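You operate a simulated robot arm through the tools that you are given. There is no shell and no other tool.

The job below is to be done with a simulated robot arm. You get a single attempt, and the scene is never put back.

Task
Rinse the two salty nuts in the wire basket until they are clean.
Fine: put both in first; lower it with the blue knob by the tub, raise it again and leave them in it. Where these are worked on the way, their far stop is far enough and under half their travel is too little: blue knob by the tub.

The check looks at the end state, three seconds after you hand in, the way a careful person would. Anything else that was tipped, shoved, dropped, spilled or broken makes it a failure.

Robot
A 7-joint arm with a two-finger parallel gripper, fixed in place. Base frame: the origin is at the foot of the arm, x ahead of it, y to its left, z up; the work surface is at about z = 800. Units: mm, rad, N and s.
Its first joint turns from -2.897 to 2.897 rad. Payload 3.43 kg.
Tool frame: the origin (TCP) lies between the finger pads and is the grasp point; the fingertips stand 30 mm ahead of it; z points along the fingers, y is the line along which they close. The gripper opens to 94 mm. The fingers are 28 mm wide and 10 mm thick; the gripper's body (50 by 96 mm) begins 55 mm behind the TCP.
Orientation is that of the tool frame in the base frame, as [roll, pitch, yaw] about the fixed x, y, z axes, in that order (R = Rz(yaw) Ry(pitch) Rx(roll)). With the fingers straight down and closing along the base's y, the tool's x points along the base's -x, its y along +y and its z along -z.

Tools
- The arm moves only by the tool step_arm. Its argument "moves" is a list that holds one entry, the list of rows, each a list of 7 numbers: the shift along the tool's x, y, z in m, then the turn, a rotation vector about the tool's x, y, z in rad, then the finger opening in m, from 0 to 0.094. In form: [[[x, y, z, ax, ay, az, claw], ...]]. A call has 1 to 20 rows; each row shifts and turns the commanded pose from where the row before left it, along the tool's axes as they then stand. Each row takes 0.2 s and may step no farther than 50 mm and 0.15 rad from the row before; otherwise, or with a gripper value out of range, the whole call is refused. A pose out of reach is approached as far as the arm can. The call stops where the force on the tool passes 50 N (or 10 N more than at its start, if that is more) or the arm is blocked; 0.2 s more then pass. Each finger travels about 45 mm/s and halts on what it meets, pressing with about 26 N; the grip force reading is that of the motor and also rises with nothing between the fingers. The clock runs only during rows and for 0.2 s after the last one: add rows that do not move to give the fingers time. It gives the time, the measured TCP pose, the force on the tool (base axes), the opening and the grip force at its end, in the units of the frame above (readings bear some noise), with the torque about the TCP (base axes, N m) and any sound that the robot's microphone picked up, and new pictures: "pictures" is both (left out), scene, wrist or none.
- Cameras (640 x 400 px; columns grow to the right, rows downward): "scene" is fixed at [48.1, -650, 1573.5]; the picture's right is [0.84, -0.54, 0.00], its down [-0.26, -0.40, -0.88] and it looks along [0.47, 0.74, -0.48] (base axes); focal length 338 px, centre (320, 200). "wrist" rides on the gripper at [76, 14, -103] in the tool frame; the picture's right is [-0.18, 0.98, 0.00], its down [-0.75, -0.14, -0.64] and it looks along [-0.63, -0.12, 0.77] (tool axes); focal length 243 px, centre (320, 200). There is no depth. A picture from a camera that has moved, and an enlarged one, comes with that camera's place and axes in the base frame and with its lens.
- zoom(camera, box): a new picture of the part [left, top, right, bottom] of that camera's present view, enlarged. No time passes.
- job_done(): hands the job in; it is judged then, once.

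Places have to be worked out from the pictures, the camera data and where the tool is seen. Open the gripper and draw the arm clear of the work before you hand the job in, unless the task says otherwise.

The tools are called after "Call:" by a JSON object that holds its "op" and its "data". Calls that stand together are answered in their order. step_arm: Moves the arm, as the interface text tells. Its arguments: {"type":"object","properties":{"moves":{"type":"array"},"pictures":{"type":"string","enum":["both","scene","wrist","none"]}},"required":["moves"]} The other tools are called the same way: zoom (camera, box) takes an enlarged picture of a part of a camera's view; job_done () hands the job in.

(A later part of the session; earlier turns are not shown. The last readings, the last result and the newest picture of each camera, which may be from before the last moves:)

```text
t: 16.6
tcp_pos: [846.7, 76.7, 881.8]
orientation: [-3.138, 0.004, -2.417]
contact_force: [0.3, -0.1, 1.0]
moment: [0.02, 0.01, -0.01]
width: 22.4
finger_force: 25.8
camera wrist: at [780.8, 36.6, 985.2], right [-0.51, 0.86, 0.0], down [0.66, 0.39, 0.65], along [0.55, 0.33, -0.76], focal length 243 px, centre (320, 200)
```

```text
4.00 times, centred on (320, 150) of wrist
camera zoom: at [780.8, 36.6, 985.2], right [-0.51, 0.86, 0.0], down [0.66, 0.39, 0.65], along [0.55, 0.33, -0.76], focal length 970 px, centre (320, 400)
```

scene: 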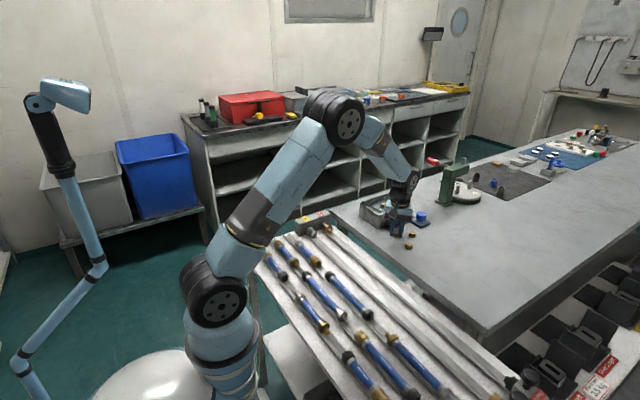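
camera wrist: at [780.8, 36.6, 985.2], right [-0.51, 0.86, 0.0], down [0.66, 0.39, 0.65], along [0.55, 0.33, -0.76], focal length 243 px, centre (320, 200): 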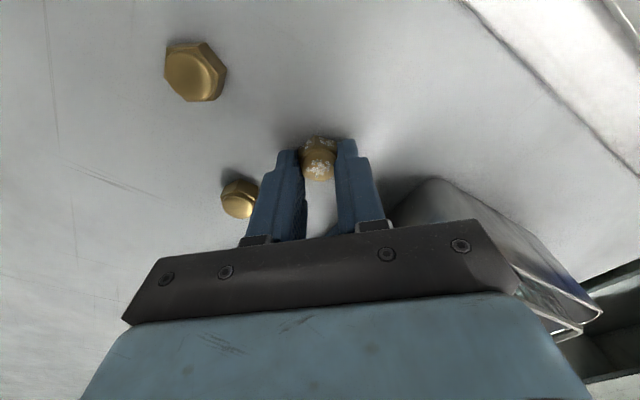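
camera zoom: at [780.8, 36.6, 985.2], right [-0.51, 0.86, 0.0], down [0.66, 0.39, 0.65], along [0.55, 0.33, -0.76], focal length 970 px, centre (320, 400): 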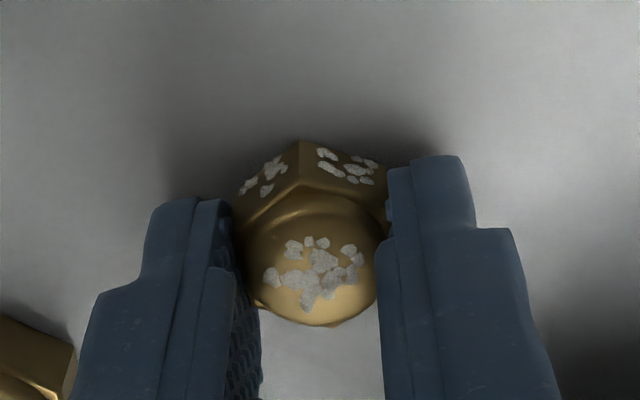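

Nut B is held at 22.4 mm. I'll lift clear, rotate back to square, and move over (866, 198) in the basket.

Call:
{"op": "step_arm", "data": {"moves": [[[0, 0, -0.02, 0, 0, 0, 0.015], [0, 0, -0.025, 0, 0, 0.1448, 0.015], [0, 0, -0.025, 0, 0, 0.1448, 0.015], [0, 0, -0.025, 0, 0, 0.1448, 0.015], [0, 0, -0.025, 0, 0, 0.1448, 0.015], [0, 0, -0.025, 0, 0, 0.1448, 0.015], [-0.0064, 0.0404, 0, 0, 0, 0, 0.015], [-0.0064, 0.0404, 0, 0, 0, 0, 0.015], [-0.0064, 0.0404, 0, 0, 0, 0, 0.015], [0, 0, 0, 0, 0, 0, 0.015]]]}}

Call:
{"op": "zoom", "data": {"camera": "wrist", "box": [180, 20, 440, 220]}}

Call:
{"op": "zoom", "data": {"camera": "scene", "box": [360, 180, 440, 240]}}

```text
t: 18.8
tcp_pos: [864.6, 197.4, 1028.1]
orientation: [-3.141, 0.005, 3.138]
contact_force: [0.5, 0.1, -0.7]
moment: [0.03, 0.0, 0.01]
width: 22.5
finger_force: 25.9
camera wrist: at [789.5, 211.8, 1130.7], right [0.19, 0.98, 0.0], down [0.75, -0.14, 0.65], along [0.63, -0.12, -0.76], focal length 243 px, centre (320, 200)
```

scene: 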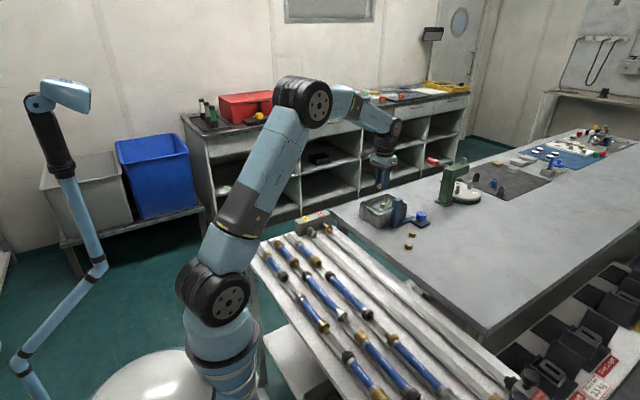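
wrist: 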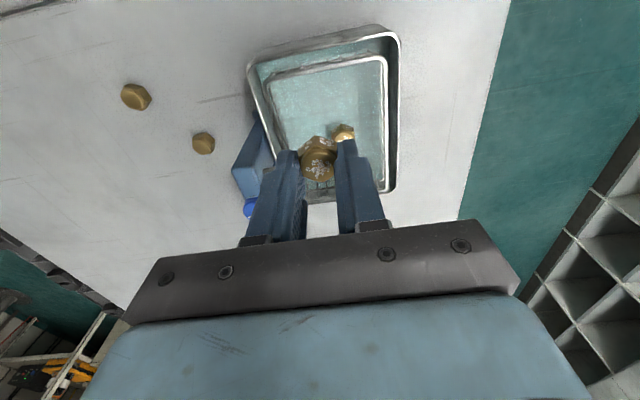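

```text
2.00 times, centred on (310, 120) of wrist
camera zoom: at [789.5, 211.8, 1130.7], right [0.19, 0.98, 0.0], down [0.75, -0.14, 0.65], along [0.63, -0.12, -0.76], focal length 485 px, centre (340, 360)
```

zoom: 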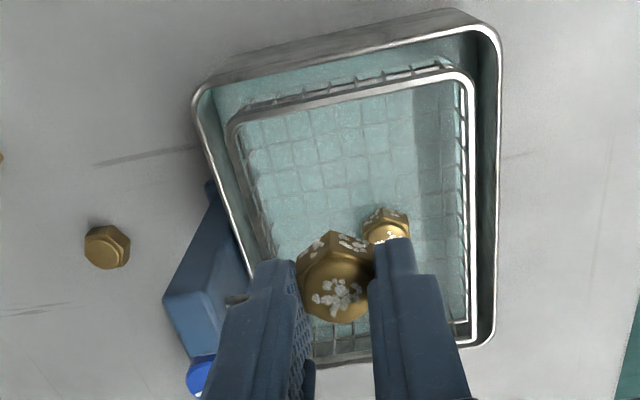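

```text
6.67 times, centred on (400, 210) of scene
camera zoom: at [48.1, -650.0, 1573.5], right [0.84, -0.54, 0.0], down [-0.26, -0.4, -0.88], along [0.47, 0.74, -0.48], focal length 2253 px, centre (-213, 133)
```

zoom: 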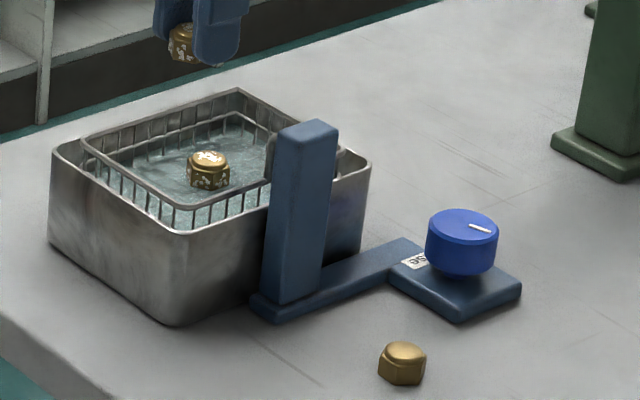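

The landing point is clear in the near-middle of the basket. I'll descend to TCP z≈930, just above the floor so I don't push the basket further down.

Call:
{"op": "step_arm", "data": {"moves": [[[0, 0, 0.033, 0, 0, 0, 0.015], [0, 0, 0.033, 0, 0, 0, 0.015], [0, 0, 0.032, 0, 0, 0, 0.015], [0, 0, 0, 0, 0, 0, 0.015]]], "pictures": "wrist"}}

Call:
{"op": "zoom", "data": {"camera": "scene", "box": [365, 185, 413, 221]}}

```text
t: 19.8
tcp_pos: [865.8, 196.6, 930.5]
orientation: [3.14, 0.006, -3.141]
contact_force: [0.8, 0.1, 0.2]
moment: [0.0, -0.03, -0.01]
width: 22.5
finger_force: 26.1
camera wrist: at [789.4, 211.5, 1032.1], right [0.18, 0.98, 0.0], down [0.75, -0.14, 0.65], along [0.63, -0.12, -0.76], focal length 243 px, centre (320, 200)
```

wrist: 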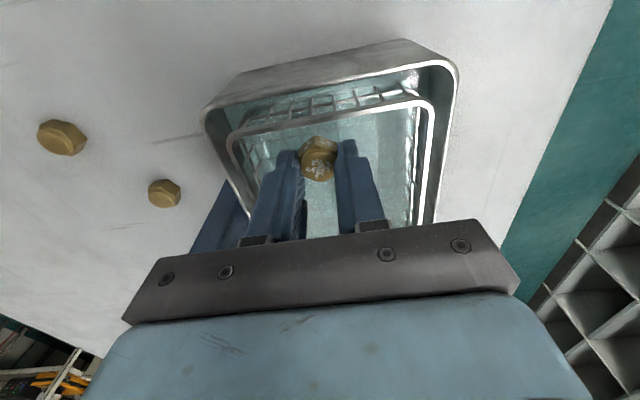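

```text
11.11 times, centred on (389, 203) of scene
camera zoom: at [48.1, -650.0, 1573.5], right [0.84, -0.54, 0.0], down [-0.26, -0.4, -0.88], along [0.47, 0.74, -0.48], focal length 3755 px, centre (-447, 167)
```

zoom: 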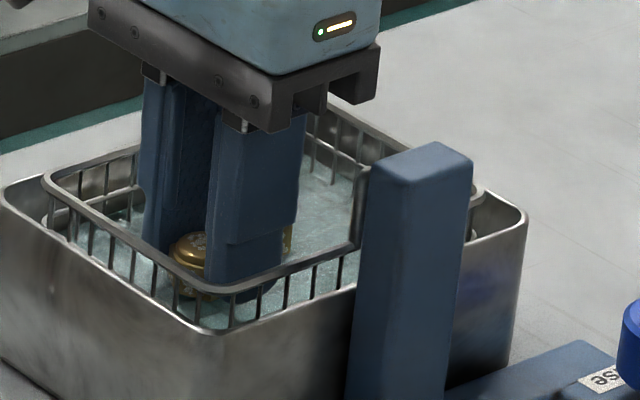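

The basket rim hasn't moved. I'll lower another 5 mm, release with a modest opening, and lift out.

Call:
{"op": "step_arm", "data": {"moves": [[[0, 0, 0.005, 0, 0, 0, 0.015], [0, 0, 0, 0, 0, 0, 0.024], [0, 0, 0, 0, 0, 0, 0.03], [0, 0, 0, 0, 0, 0, 0.038], [0, 0, 0, 0, 0, 0, 0.038], [0, 0, -0.01, 0, 0, 0, 0.038], [0, 0, -0.025, 0, 0, 0, 0.038], [0, 0, -0.03, 0, 0, 0, 0.038], [0, 0, -0.04, 0, 0, 0, 0.04]]]}}

Call:
{"op": "zoom", "data": {"camera": "scene", "box": [365, 185, 413, 221]}}

Call:
{"op": "zoom", "data": {"camera": "wrist", "box": [180, 20, 440, 220]}}

```text
t: 21.8
tcp_pos: [865.4, 194.3, 1030.6]
orientation: [3.141, 0.002, -3.14]
contact_force: [0.6, 0.5, 0.1]
moment: [0.0, 0.04, 0.01]
width: 39.9
finger_force: 0.0
camera wrist: at [789.5, 209.8, 1133.5], right [0.18, 0.98, 0.0], down [0.75, -0.14, 0.64], along [0.63, -0.12, -0.76], focal length 243 px, centre (320, 200)
```

scene: 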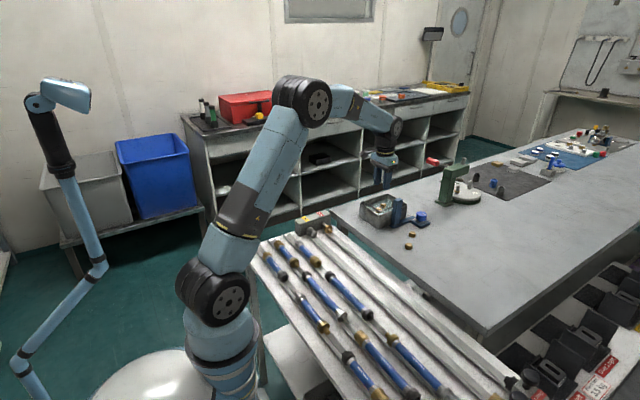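
wrist: 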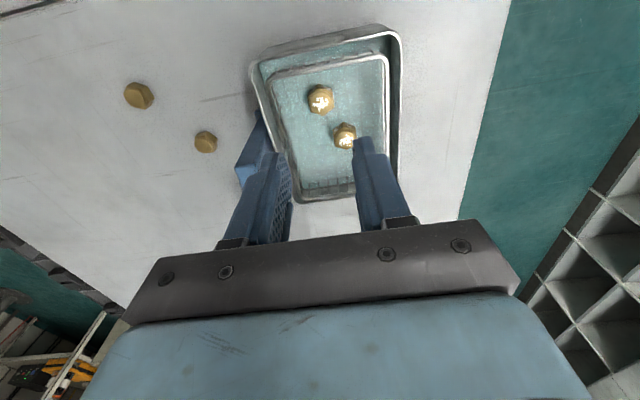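

```text
11.11 times, centred on (389, 203) of scene
camera zoom: at [48.1, -650.0, 1573.5], right [0.84, -0.54, 0.0], down [-0.26, -0.4, -0.88], along [0.47, 0.74, -0.48], focal length 3755 px, centre (-447, 167)
```

zoom: 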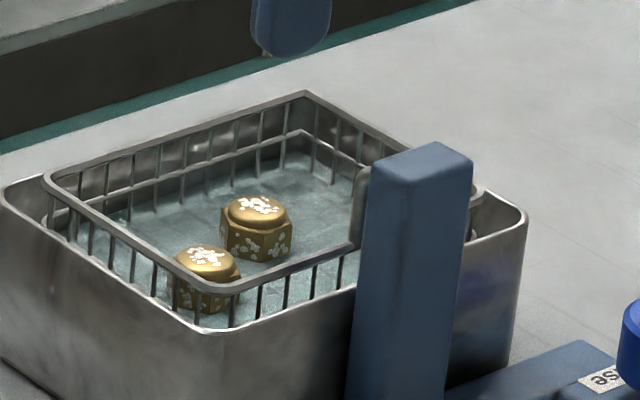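

```text
2.00 times, centred on (310, 120) of wrist
camera zoom: at [789.5, 209.8, 1133.5], right [0.18, 0.98, 0.0], down [0.75, -0.14, 0.64], along [0.63, -0.12, -0.76], focal length 485 px, centre (340, 360)
```

zoom: 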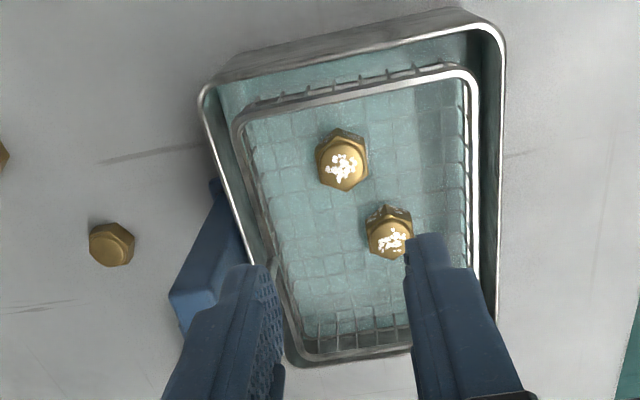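

Both salty nuts sit upright in the basket. Now I'll approach the knob; it is near the limit of the reach, so I'll first move to about (960, 92, 1030) and look.

Call:
{"op": "step_arm", "data": {"moves": [[[-0.0317, -0.034, 0, 0, 0, 0, 0.05], [-0.0317, -0.034, 0, 0, 0, 0, 0.06], [-0.0317, -0.034, 0, 0, 0, 0, 0.06], [0, 0, 0, 0, 0, 0, 0.06]]]}}

Call:
{"op": "zoom", "data": {"camera": "wrist", "box": [220, 50, 420, 210]}}

```text
t: 22.8
tcp_pos: [959.1, 94.2, 1028.6]
orientation: [-3.141, 0.003, 3.141]
contact_force: [0.4, -0.5, 0.0]
moment: [-0.01, 0.02, 0.01]
width: 59.8
finger_force: 0.1
camera wrist: at [883.5, 108.2, 1131.5], right [0.18, 0.98, 0.0], down [0.75, -0.14, 0.65], along [0.63, -0.12, -0.76], focal length 243 px, centre (320, 200)
```

scene: 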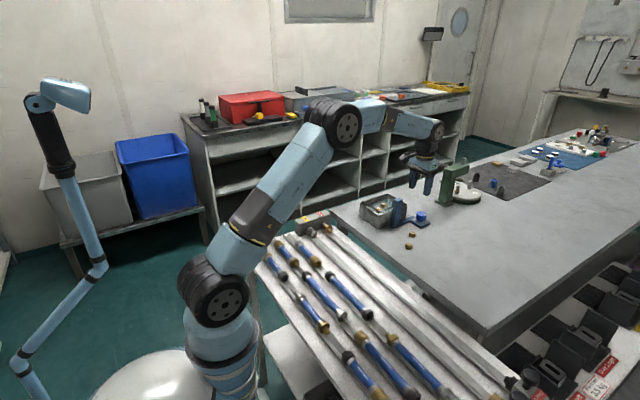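
wrist: 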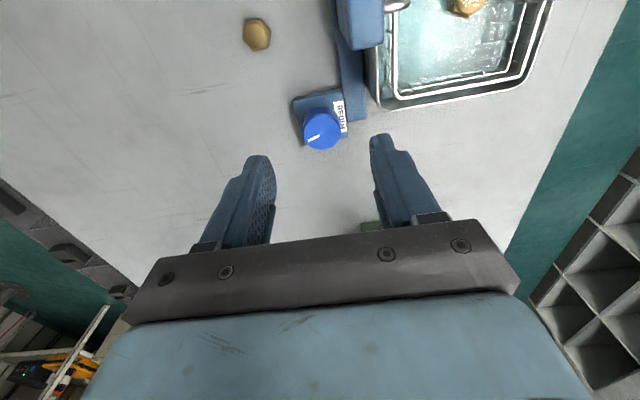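

```text
2.50 times, centred on (320, 130) of wrist
camera zoom: at [883.5, 108.2, 1131.5], right [0.18, 0.98, 0.0], down [0.75, -0.14, 0.65], along [0.63, -0.12, -0.76], focal length 606 px, centre (320, 375)
```

zoom: 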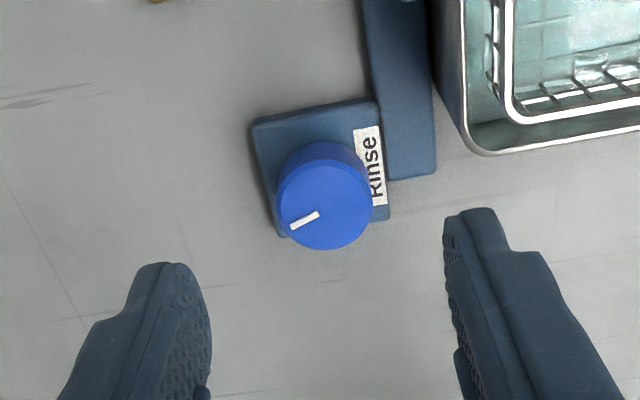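

I put the knob centre at about (988, 90) with its top at z≈894. I'll move above it to TCP z≈960 and check that the arm really reaches it with the tool vertical.

Call:
{"op": "step_arm", "data": {"moves": [[[-0.0145, -0.002, 0.034, 0, 0, 0, 0.064], [-0.0145, -0.002, 0.034, 0, 0, 0, 0.064], [0, 0, 0, 0, 0, 0, 0.064], [0, 0, 0, 0, 0, 0, 0.064]]]}}

Call:
{"op": "zoom", "data": {"camera": "wrist", "box": [220, 60, 420, 220]}}

Call:
{"op": "zoom", "data": {"camera": "scene", "box": [376, 170, 456, 230]}}

```text
t: 23.8
tcp_pos: [987.9, 90.4, 961.7]
orientation: [-3.141, 0.006, -3.141]
contact_force: [-1.0, 0.6, 0.4]
moment: [0.01, -0.01, 0.02]
width: 64.2
finger_force: 0.0
camera wrist: at [912.7, 104.3, 1064.3], right [0.18, 0.98, 0.0], down [0.75, -0.14, 0.65], along [0.63, -0.12, -0.76], focal length 243 px, centre (320, 200)
```

scene: 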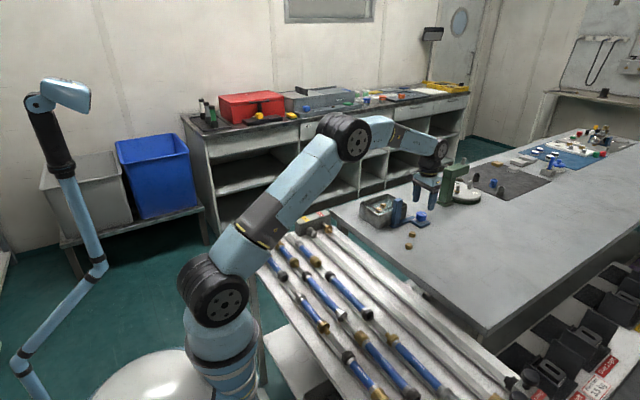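
wrist: 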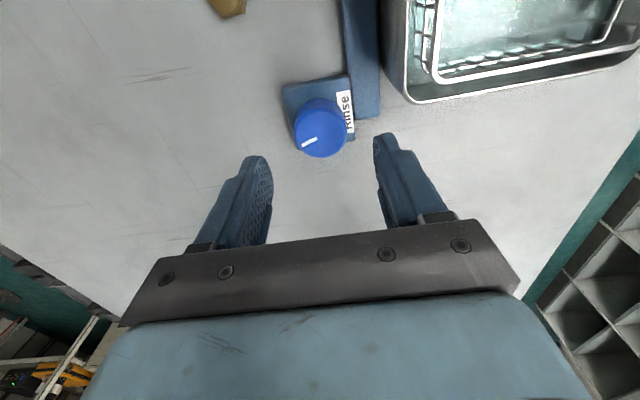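

```text
2.50 times, centred on (320, 140) of wrist
camera zoom: at [912.7, 104.3, 1064.3], right [0.18, 0.98, 0.0], down [0.75, -0.14, 0.65], along [0.63, -0.12, -0.76], focal length 606 px, centre (320, 350)
```

zoom: 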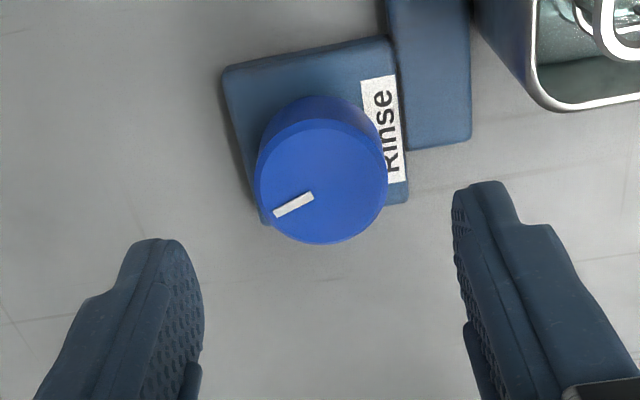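

```text
6.67 times, centred on (416, 200) of scene
camera zoom: at [48.1, -650.0, 1573.5], right [0.84, -0.54, 0.0], down [-0.26, -0.4, -0.88], along [0.47, 0.74, -0.48], focal length 2253 px, centre (-320, 200)
```

zoom: 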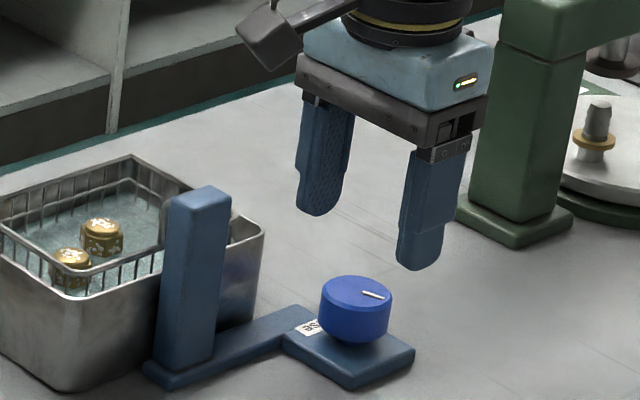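

The arm reaches (988, 90) with the tool vertical and the knob centred between the fingers. I'll descend to TCP z≈904 so the fingertips straddle the knob without touching its base plate.

Call:
{"op": "step_arm", "data": {"moves": [[[-0.001, 0, 0.025, 0, 0, 0, 0.064], [0, 0, 0.02, 0, 0, 0, 0.064], [0, 0, 0.012, 0, 0, 0, 0.064], [0, 0, 0, 0, 0, 0, 0.064]]]}}

Call:
{"op": "zoom", "data": {"camera": "wrist", "box": [220, 60, 420, 220]}}

Call:
{"op": "zoom", "data": {"camera": "scene", "box": [376, 180, 456, 240]}}

```text
t: 24.8
tcp_pos: [990.2, 89.7, 903.3]
orientation: [-3.14, 0.006, -3.141]
contact_force: [0.6, 0.1, 0.3]
moment: [0.01, 0.01, 0.02]
width: 63.8
finger_force: 0.1
camera wrist: at [913.9, 105.0, 1006.7], right [0.18, 0.98, 0.0], down [0.75, -0.14, 0.65], along [0.63, -0.12, -0.76], focal length 243 px, centre (320, 200)
```

scene: 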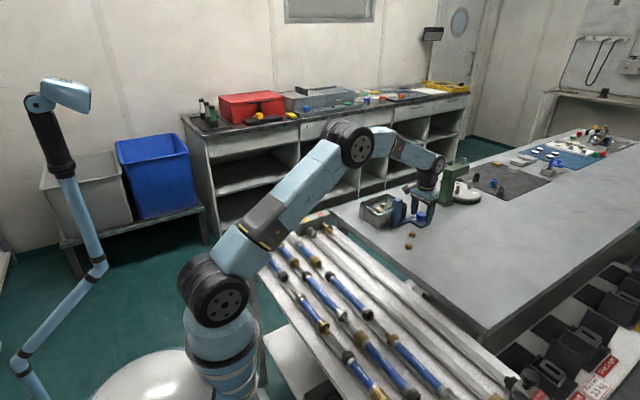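
wrist: 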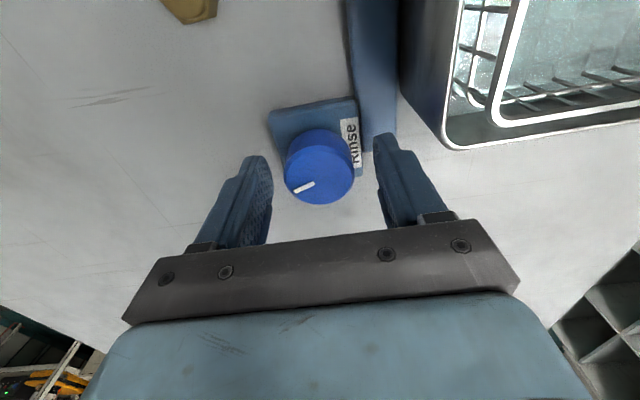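

```text
2.50 times, centred on (320, 140) of wrist
camera zoom: at [913.9, 105.0, 1006.7], right [0.18, 0.98, 0.0], down [0.75, -0.14, 0.65], along [0.63, -0.12, -0.76], focal length 606 px, centre (320, 350)
```

zoom: 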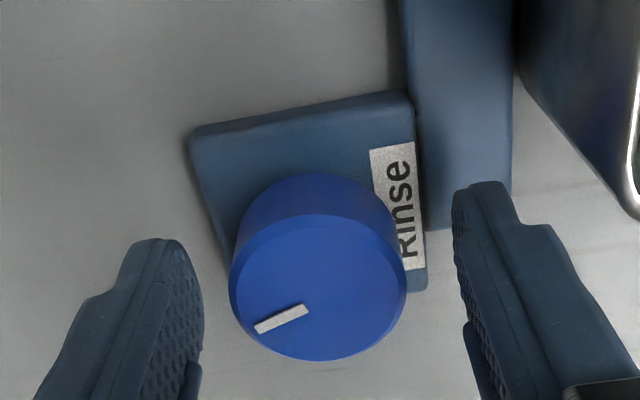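

```text
6.67 times, centred on (416, 210) of scene
camera zoom: at [48.1, -650.0, 1573.5], right [0.84, -0.54, 0.0], down [-0.26, -0.4, -0.88], along [0.47, 0.74, -0.48], focal length 2253 px, centre (-320, 133)
```

zoom: 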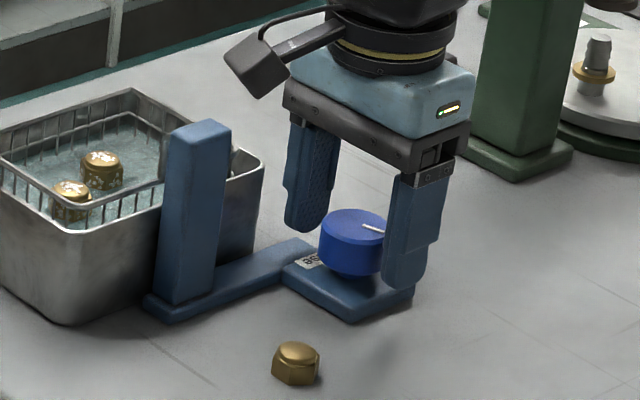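

The fingers straddle the knob (centre ≈ (990, 90)) without contact. I'll close onto it.

Call:
{"op": "step_arm", "data": {"moves": [[[0, 0, 0, 0, 0, 0, 0.054], [0, 0, 0, 0, 0, 0, 0.046], [0, 0, 0, 0, 0, 0, 0.036], [0, 0, 0, 0, 0, 0, 0.03], [0, 0, 0, 0, 0, 0, 0.03]]]}}

Call:
{"op": "zoom", "data": {"camera": "wrist", "box": [220, 60, 420, 220]}}

Call:
{"op": "zoom", "data": {"camera": "scene", "box": [365, 185, 413, 221]}}

```text
t: 26.0
tcp_pos: [989.5, 89.9, 905.1]
orientation: [-3.14, 0.004, 3.141]
contact_force: [0.0, -4.9, -0.1]
moment: [0.13, -0.01, 0.08]
width: 39.6
finger_force: 44.8
camera wrist: at [913.8, 104.4, 1006.9], right [0.19, 0.98, 0.0], down [0.75, -0.14, 0.65], along [0.63, -0.12, -0.76], focal length 243 px, centre (320, 200)
```

scene: 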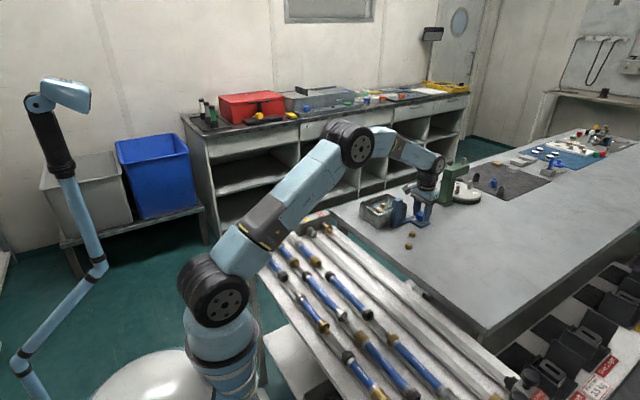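
wrist: 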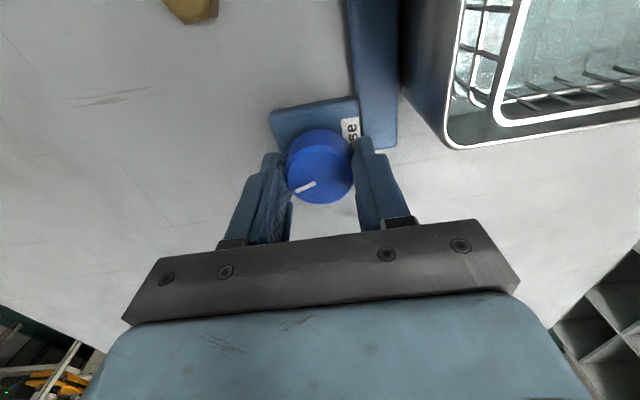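

```text
2.50 times, centred on (320, 140) of wrist
camera zoom: at [913.8, 104.4, 1006.9], right [0.19, 0.98, 0.0], down [0.75, -0.14, 0.65], along [0.63, -0.12, -0.76], focal length 606 px, centre (320, 350)
```

zoom: 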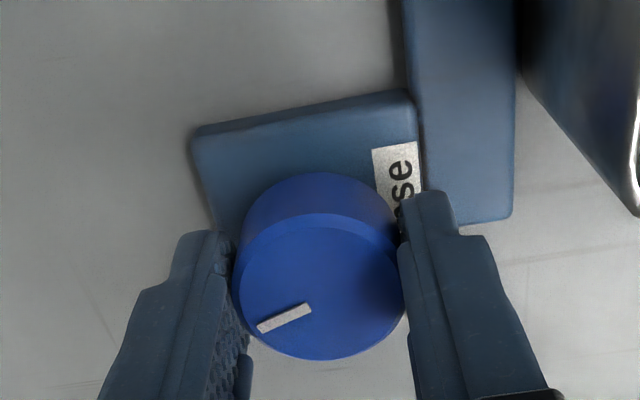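

```text
11.11 times, centred on (389, 203) of scene
camera zoom: at [48.1, -650.0, 1573.5], right [0.84, -0.54, 0.0], down [-0.26, -0.4, -0.88], along [0.47, 0.74, -0.48], focal length 3755 px, centre (-447, 167)
```

zoom: 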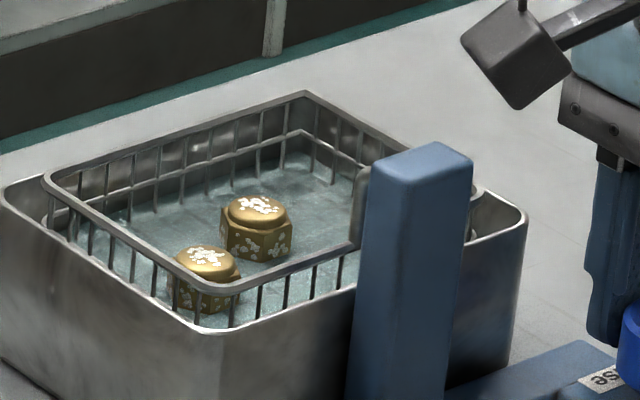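

The knob is gripped at 39.6 mm. I'll turn it counter-clockwise from above (negative about the tool z) by 0.5 rad and check that the basket goes down.

Call:
{"op": "step_arm", "data": {"moves": [[[0, 0, 0, 0, 0, -0.1, 0.03], [0, 0, 0, 0, 0, -0.1, 0.03], [0, 0, 0, 0, 0, -0.1, 0.03], [0, 0, 0, 0, 0, -0.1, 0.03], [0, 0, 0, 0, 0, -0.1, 0.03]]]}}

Call:
{"op": "zoom", "data": {"camera": "scene", "box": [365, 185, 413, 221]}}

Call:
{"op": "zoom", "data": {"camera": "wrist", "box": [220, 60, 420, 220]}}

```text
t: 27.2
tcp_pos: [990.2, 89.1, 904.7]
orientation: [-3.138, 0.002, -2.642]
contact_force: [-6.9, -15.1, -6.7]
moment: [0.33, 0.64, -0.06]
width: 39.6
finger_force: 45.1
camera wrist: at [916.6, 66.0, 1007.1], right [-0.31, 0.95, 0.0], down [0.73, 0.24, 0.64], along [0.61, 0.2, -0.77], focal length 243 px, centre (320, 200)
```

scene: 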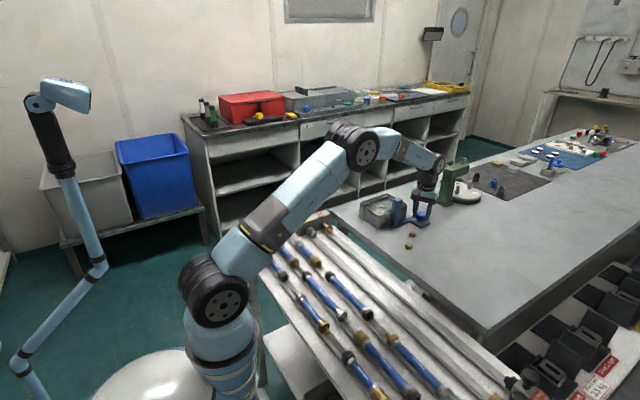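
wrist: 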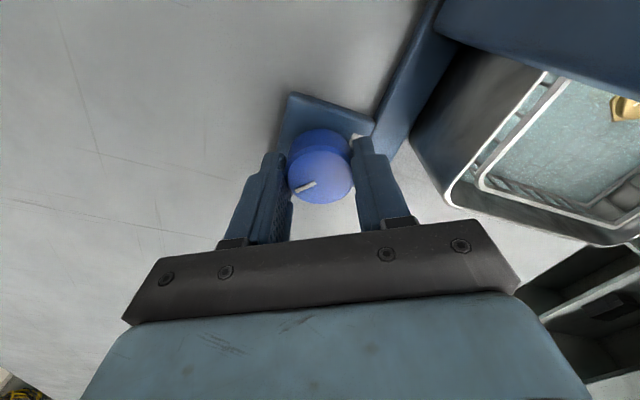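

```text
11.11 times, centred on (389, 203) of scene
camera zoom: at [48.1, -650.0, 1573.5], right [0.84, -0.54, 0.0], down [-0.26, -0.4, -0.88], along [0.47, 0.74, -0.48], focal length 3755 px, centre (-447, 167)
```

zoom: 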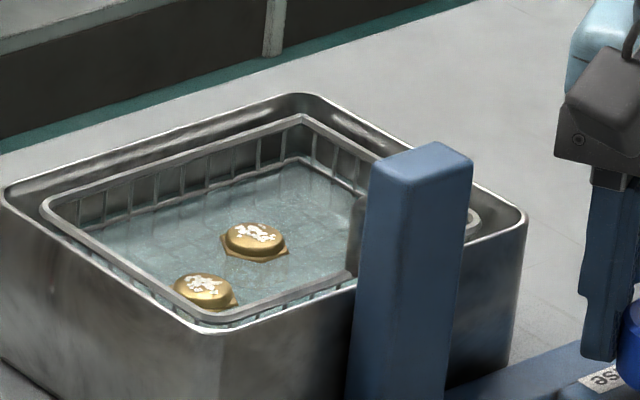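

```text
2.50 times, centred on (320, 140) of wrist
camera zoom: at [916.6, 66.0, 1007.1], right [-0.31, 0.95, 0.0], down [0.73, 0.24, 0.64], along [0.61, 0.2, -0.77], focal length 606 px, centre (320, 350)
```

zoom: 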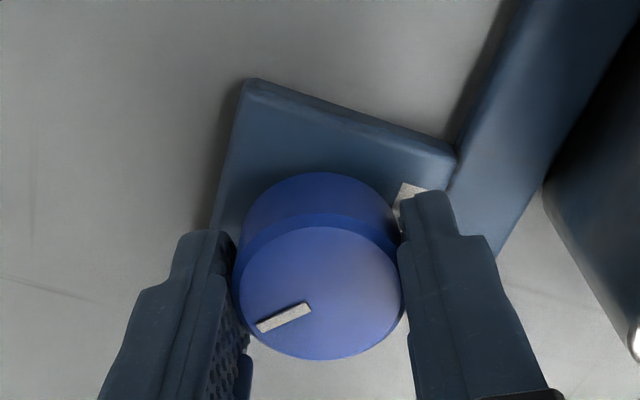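

The basket is going down smoothly with the knob. I'll keep turning CCW, easing the tool half a millimetre in the direction of the side force.

Call:
{"op": "step_arm", "data": {"moves": [[[0.0006, -0.0005, 0, 0, 0, -0.1, 0.03], [0, 0, 0, 0, 0, -0.1, 0.03], [0, 0, 0, 0, 0, -0.1, 0.03], [0, 0, 0, 0, 0, -0.1, 0.03], [0, 0, 0, 0, 0, 0, 0.03]]]}}

Call:
{"op": "zoom", "data": {"camera": "scene", "box": [365, 185, 413, 221]}}

Call:
{"op": "zoom", "data": {"camera": "wrist", "box": [220, 60, 420, 220]}}

```text
t: 28.4
tcp_pos: [989.4, 90.1, 903.9]
orientation: [-3.14, 0.003, -2.241]
contact_force: [-1.3, -16.2, -11.1]
moment: [0.21, 0.42, 0.13]
width: 39.4
finger_force: 44.5
camera wrist: at [931.7, 39.0, 1007.0], right [-0.66, 0.76, 0.0], down [0.58, 0.5, 0.64], along [0.49, 0.42, -0.76], focal length 243 px, centre (320, 200)
```

scene: 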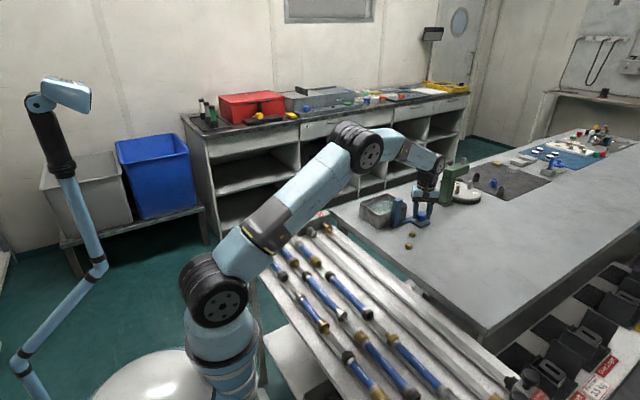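
wrist: 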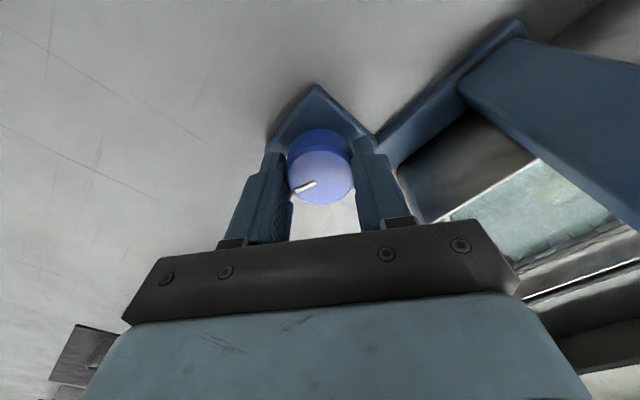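

```text
11.11 times, centred on (389, 203) of scene
camera zoom: at [48.1, -650.0, 1573.5], right [0.84, -0.54, 0.0], down [-0.26, -0.4, -0.88], along [0.47, 0.74, -0.48], focal length 3755 px, centre (-447, 167)
```

zoom: 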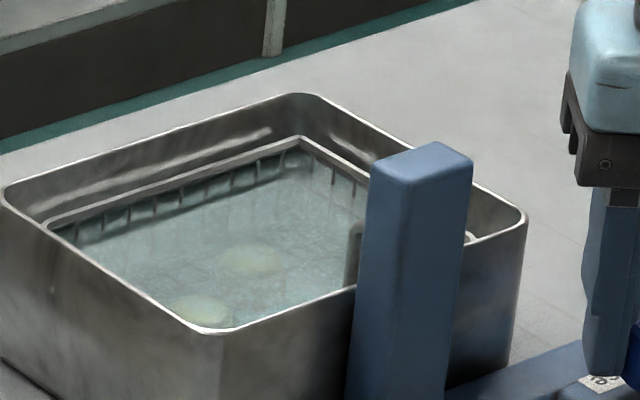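

```text
2.50 times, centred on (320, 140) of wrist
camera zoom: at [931.7, 39.0, 1007.0], right [-0.66, 0.76, 0.0], down [0.58, 0.5, 0.64], along [0.49, 0.42, -0.76], focal length 606 px, centre (320, 350)
```

zoom: 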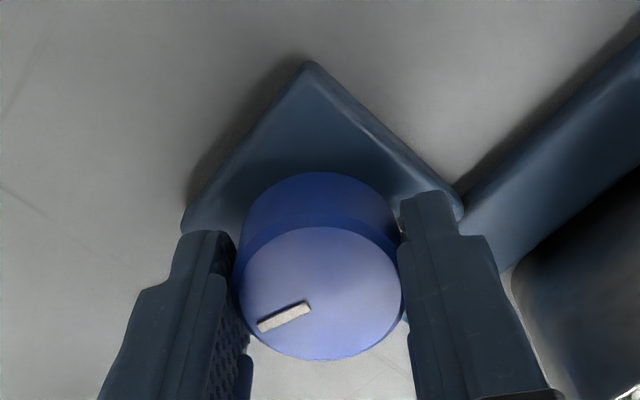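

Both nuts are now under water. I'll continue CCW to find the far stop.

Call:
{"op": "step_arm", "data": {"moves": [[[0.0004, -0.0003, 0, 0, 0, -0.1, 0.03], [0, 0, 0, 0, 0, -0.1, 0.03], [0, 0, 0, 0, 0, -0.1, 0.03], [0, 0, 0, 0, 0, -0.1, 0.03], [0, 0, 0, 0, 0, 0, 0.03]]]}}

Call:
{"op": "zoom", "data": {"camera": "scene", "box": [365, 185, 413, 221]}}

Call:
{"op": "zoom", "data": {"camera": "wrist", "box": [220, 60, 420, 220]}}

```text
t: 29.6
tcp_pos: [990.5, 89.5, 904.8]
orientation: [-3.138, 0.001, -1.841]
contact_force: [-7.9, -7.4, -9.8]
moment: [-0.08, 0.41, -0.1]
width: 39.5
finger_force: 44.9
camera wrist: at [956.6, 20.9, 1007.2], right [-0.9, 0.44, 0.0], down [0.33, 0.69, 0.64], along [0.29, 0.58, -0.77], focal length 243 px, centre (320, 200)
```

scene: 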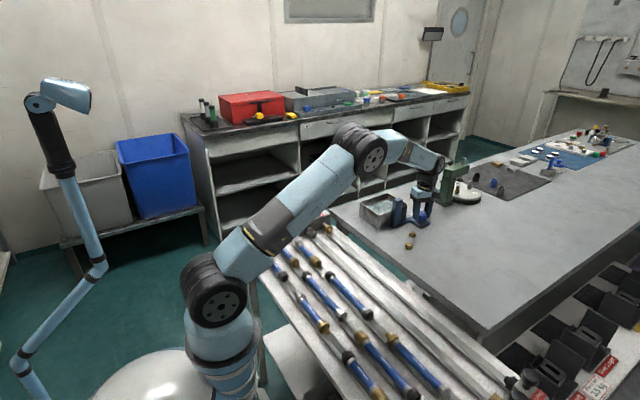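
wrist: 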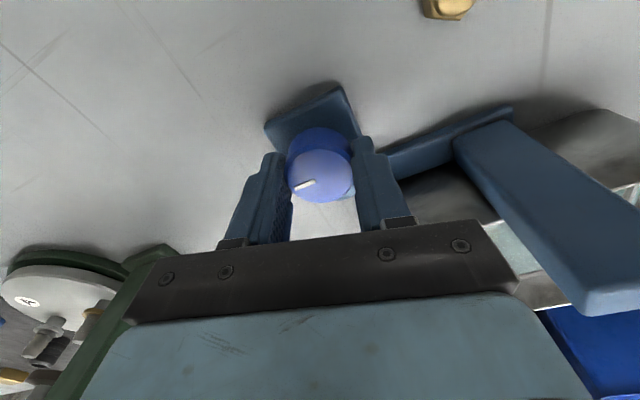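

```text
11.11 times, centred on (389, 203) of scene
camera zoom: at [48.1, -650.0, 1573.5], right [0.84, -0.54, 0.0], down [-0.26, -0.4, -0.88], along [0.47, 0.74, -0.48], focal length 3755 px, centre (-447, 167)
```

zoom: 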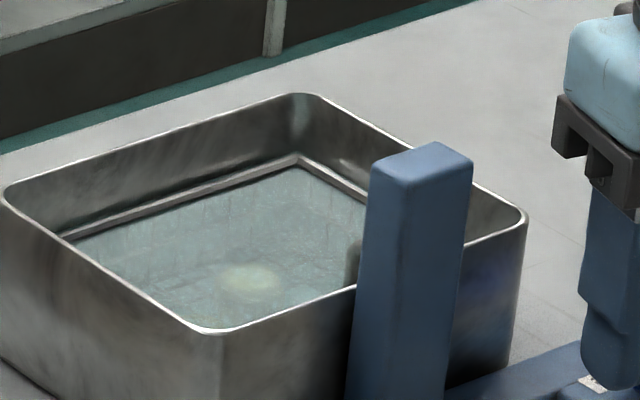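

```text
2.50 times, centred on (320, 140) of wrist
camera zoom: at [956.6, 20.9, 1007.2], right [-0.9, 0.44, 0.0], down [0.33, 0.69, 0.64], along [0.29, 0.58, -0.77], focal length 606 px, centre (320, 350)
```

zoom: 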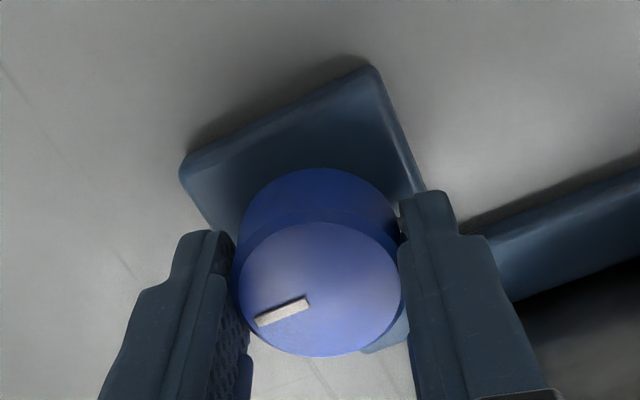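

The pointer still turns with the fingers, so no stop yet. I'll continue CCW.

Call:
{"op": "step_arm", "data": {"moves": [[[0.0003, 0, 0, 0, 0, -0.1, 0.03], [0, 0, 0, 0, 0, -0.1, 0.03], [0, 0, 0, 0, 0, -0.1, 0.03], [0, 0, 0, 0, 0, -0.1, 0.03], [0, 0, 0, 0, 0, 0, 0.03]]]}}

Call:
{"op": "zoom", "data": {"camera": "scene", "box": [365, 185, 413, 221]}}

Call:
{"op": "zoom", "data": {"camera": "wrist", "box": [220, 60, 420, 220]}}

```text
t: 30.8
tcp_pos: [990.3, 90.1, 905.7]
orientation: [-3.136, 0.001, -1.441]
contact_force: [0.8, 1.2, 4.9]
moment: [0.57, 0.7, 0.01]
width: 39.4
finger_force: 44.9
camera wrist: at [985.9, 13.3, 1008.7], right [-1.0, 0.05, -0.01], down [0.04, 0.77, 0.64], along [0.04, 0.64, -0.77], focal length 243 px, centre (320, 200)
```

scene: 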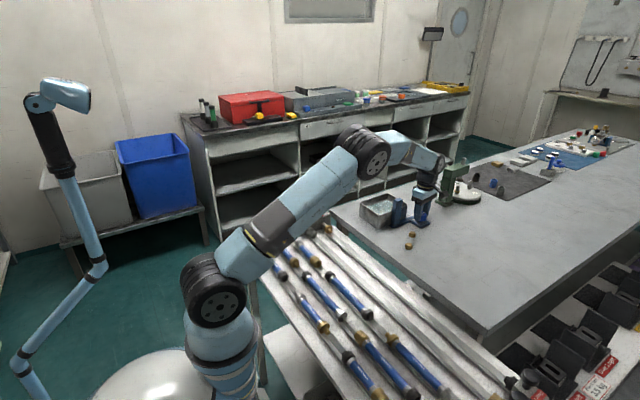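
wrist: 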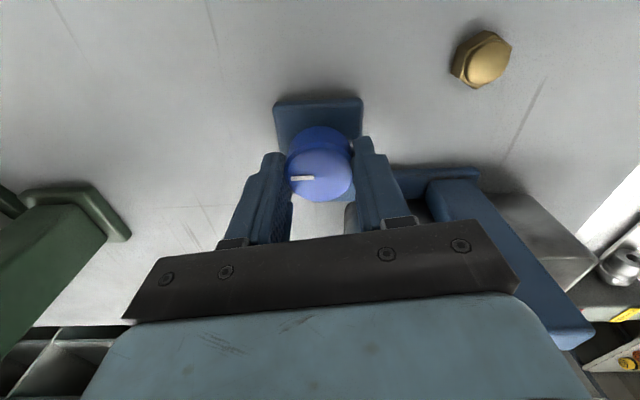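

```text
11.11 times, centred on (389, 203) of scene
camera zoom: at [48.1, -650.0, 1573.5], right [0.84, -0.54, 0.0], down [-0.26, -0.4, -0.88], along [0.47, 0.74, -0.48], focal length 3755 px, centre (-447, 167)
```

zoom: 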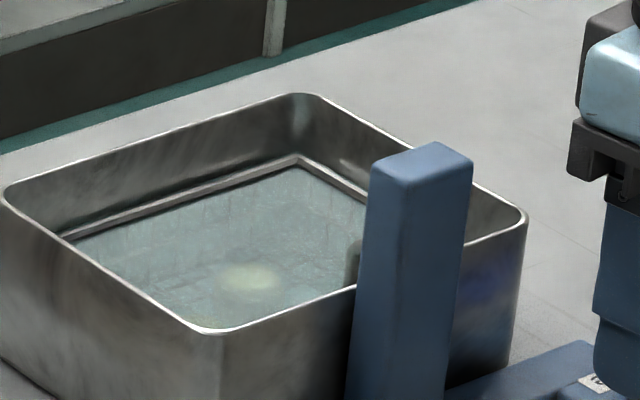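

```text
2.50 times, centred on (320, 140) of wrist
camera zoom: at [985.9, 13.3, 1008.7], right [-1.0, 0.05, -0.01], down [0.04, 0.77, 0.64], along [0.04, 0.64, -0.77], focal length 606 px, centre (320, 350)
```

zoom: 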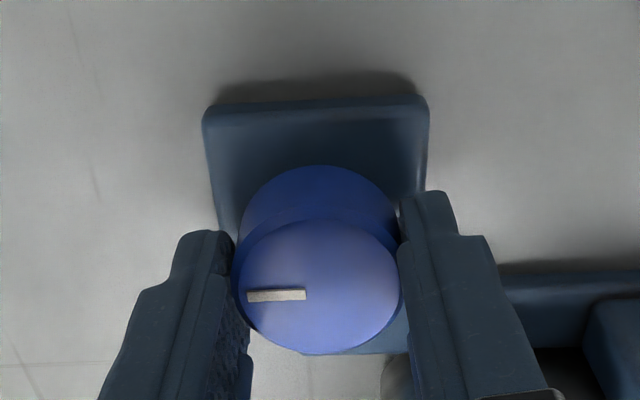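

The pointer slipped relative to the fingers over this last turn, the basket stopped descending, and the pointer now points to +x: the knob is at its far stop after roughly 90° of travel. I'll hold here a few seconds so the nuts are rinsed.

Call:
{"op": "step_arm", "data": {"moves": [[[0, 0, 0, 0, 0, 0, 0.03], [0, 0, 0, 0, 0, 0, 0.03], [0, 0, 0, 0, 0, 0, 0.03], [0, 0, 0, 0, 0, 0, 0.03], [0, 0, 0, 0, 0, 0, 0.03], [0, 0, 0, 0, 0, 0, 0.03], [0, 0, 0, 0, 0, 0, 0.03], [0, 0, 0, 0, 0, 0, 0.03], [0, 0, 0, 0, 0, 0, 0.03], [0, 0, 0, 0, 0, 0, 0.03], [0, 0, 0, 0, 0, 0, 0.03], [0, 0, 0, 0, 0, 0, 0.03], [0, 0, 0, 0, 0, 0, 0.03], [0, 0, 0, 0, 0, 0, 0.03], [0, 0, 0, 0, 0, 0, 0.03]]], "pictures": "scene"}}

Call:
{"op": "zoom", "data": {"camera": "scene", "box": [365, 185, 413, 221]}}

```text
t: 34.0
tcp_pos: [989.4, 89.3, 906.3]
orientation: [-3.135, 0.001, -1.441]
contact_force: [19.5, 8.6, 23.2]
moment: [0.3, 0.0, 0.14]
width: 39.3
finger_force: 45.2
```

scene: 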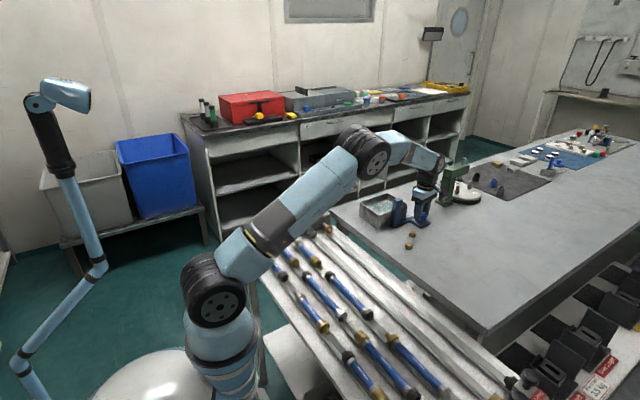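

```text
11.11 times, centred on (389, 203) of scene
camera zoom: at [48.1, -650.0, 1573.5], right [0.84, -0.54, 0.0], down [-0.26, -0.4, -0.88], along [0.47, 0.74, -0.48], focal length 3755 px, centre (-447, 167)
```

zoom: 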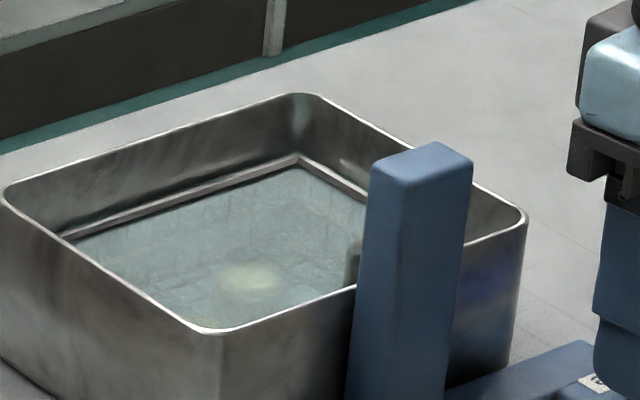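

Some strain has built up in the grip while holding. I'll open the fingers slightly to relax, re-centre, and re-grip before turning back.

Call:
{"op": "step_arm", "data": {"moves": [[[0, 0, 0, 0, 0, 0, 0.044], [0, 0, 0, 0, 0, 0, 0.05], [0, 0, 0, 0, 0, 0, 0.056], [0, 0, 0, 0, 0, 0, 0.056], [0, 0, 0, 0, 0, 0, 0.056]]]}}

Call:
{"op": "zoom", "data": {"camera": "wrist", "box": [220, 60, 420, 220]}}

Call:
{"op": "zoom", "data": {"camera": "scene", "box": [365, 180, 445, 240]}}

```text
t: 35.2
tcp_pos: [990.1, 89.7, 903.8]
orientation: [-3.139, 0.0, -1.442]
contact_force: [-0.2, 0.3, 0.4]
moment: [0.02, 0.02, 0.02]
width: 55.8
finger_force: 0.1
camera wrist: at [985.7, 12.7, 1007.7], right [-1.0, 0.06, 0.0], down [0.04, 0.77, 0.64], along [0.04, 0.64, -0.77], focal length 243 px, centre (320, 200)
```

scene: 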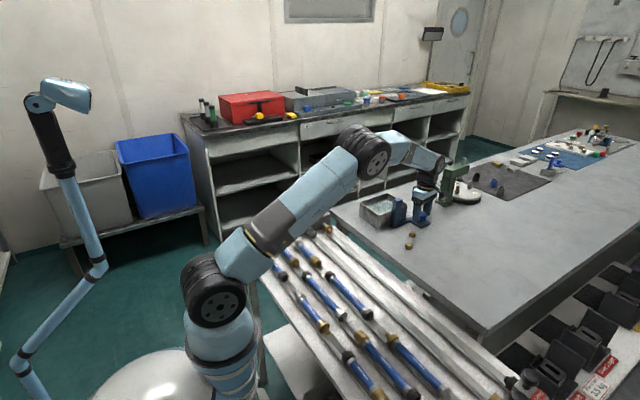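
wrist: 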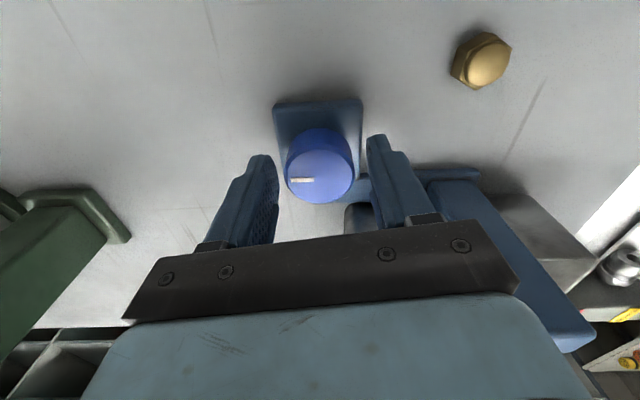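

```text
2.50 times, centred on (320, 140) of wrist
camera zoom: at [985.7, 12.7, 1007.7], right [-1.0, 0.06, 0.0], down [0.04, 0.77, 0.64], along [0.04, 0.64, -0.77], focal length 606 px, centre (320, 350)
```

zoom: 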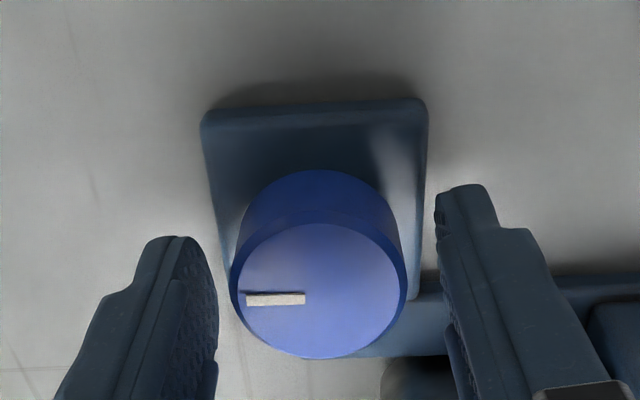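

```text
6.67 times, centred on (405, 210) of scene
camera zoom: at [48.1, -650.0, 1573.5], right [0.84, -0.54, 0.0], down [-0.26, -0.4, -0.88], along [0.47, 0.74, -0.48], focal length 2253 px, centre (-247, 133)
```

zoom: 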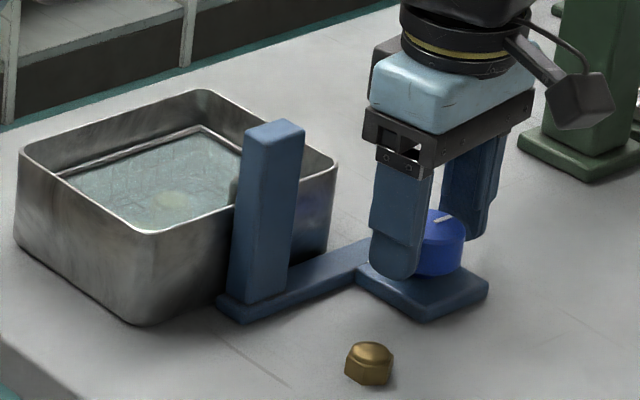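

The knob stayed at its far stop with the pointer toward +x. I'll re-grip and turn clockwise to raise the basket.

Call:
{"op": "step_arm", "data": {"moves": [[[0, 0, 0, 0, 0, 0, 0.046], [0, 0, 0, 0, 0, 0, 0.036], [0, 0, 0, 0, 0, 0, 0.03], [0, 0, 0, 0, 0, 0, 0.03], [0, 0, 0, 0, 0, 0.1, 0.03], [0, 0, 0, 0, 0, 0.1, 0.03], [0, 0, 0, 0, 0, 0.1, 0.03], [0, 0, 0, 0, 0, 0.1, 0.03], [0, 0, 0, 0, 0, 0.1, 0.03], [0, 0, 0, 0, 0, 0.1, 0.03]]]}}

Call:
{"op": "zoom", "data": {"camera": "scene", "box": [365, 185, 413, 221]}}

Call:
{"op": "zoom", "data": {"camera": "wrist", "box": [220, 60, 420, 220]}}

```text
t: 37.4
tcp_pos: [990.4, 90.4, 905.3]
orientation: [-3.137, 0.003, -2.044]
contact_force: [12.9, 3.5, 3.4]
moment: [-0.34, 0.2, 0.15]
width: 39.3
finger_force: 45.2
camera wrist: at [942.9, 28.7, 1007.6], right [-0.79, 0.61, 0.0], down [0.47, 0.61, 0.64], along [0.4, 0.51, -0.76], focal length 243 px, centre (320, 200)
```

scene: 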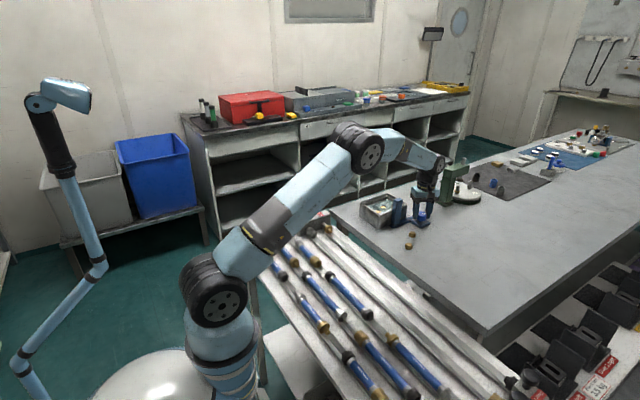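
wrist: 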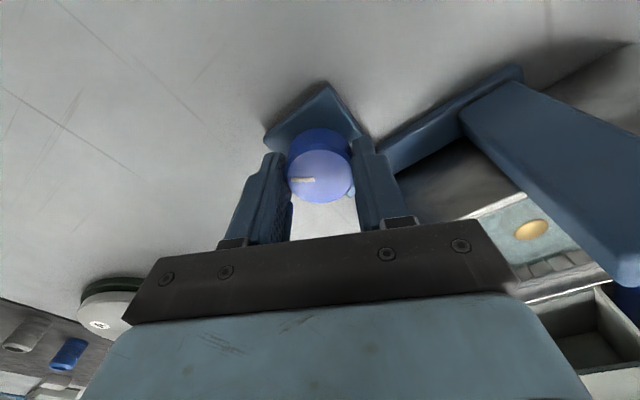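

```text
11.11 times, centred on (389, 203) of scene
camera zoom: at [48.1, -650.0, 1573.5], right [0.84, -0.54, 0.0], down [-0.26, -0.4, -0.88], along [0.47, 0.74, -0.48], focal length 3755 px, centre (-447, 167)
```

zoom: 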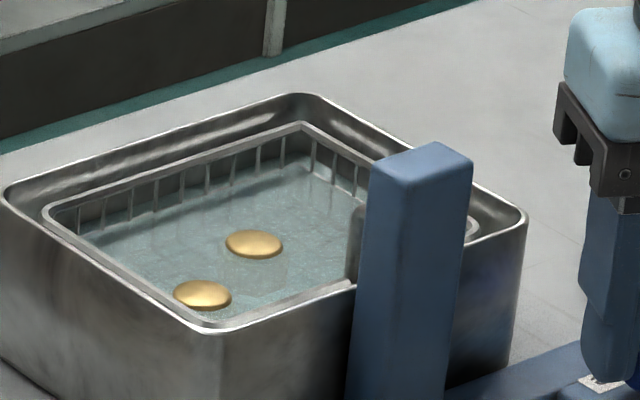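

```text
2.50 times, centred on (320, 140) of wrist
camera zoom: at [942.9, 28.7, 1007.6], right [-0.79, 0.61, 0.0], down [0.47, 0.61, 0.64], along [0.4, 0.51, -0.76], focal length 606 px, centre (320, 350)
```

zoom: 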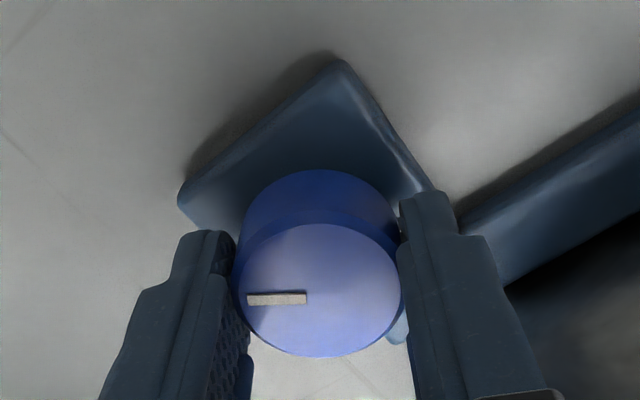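

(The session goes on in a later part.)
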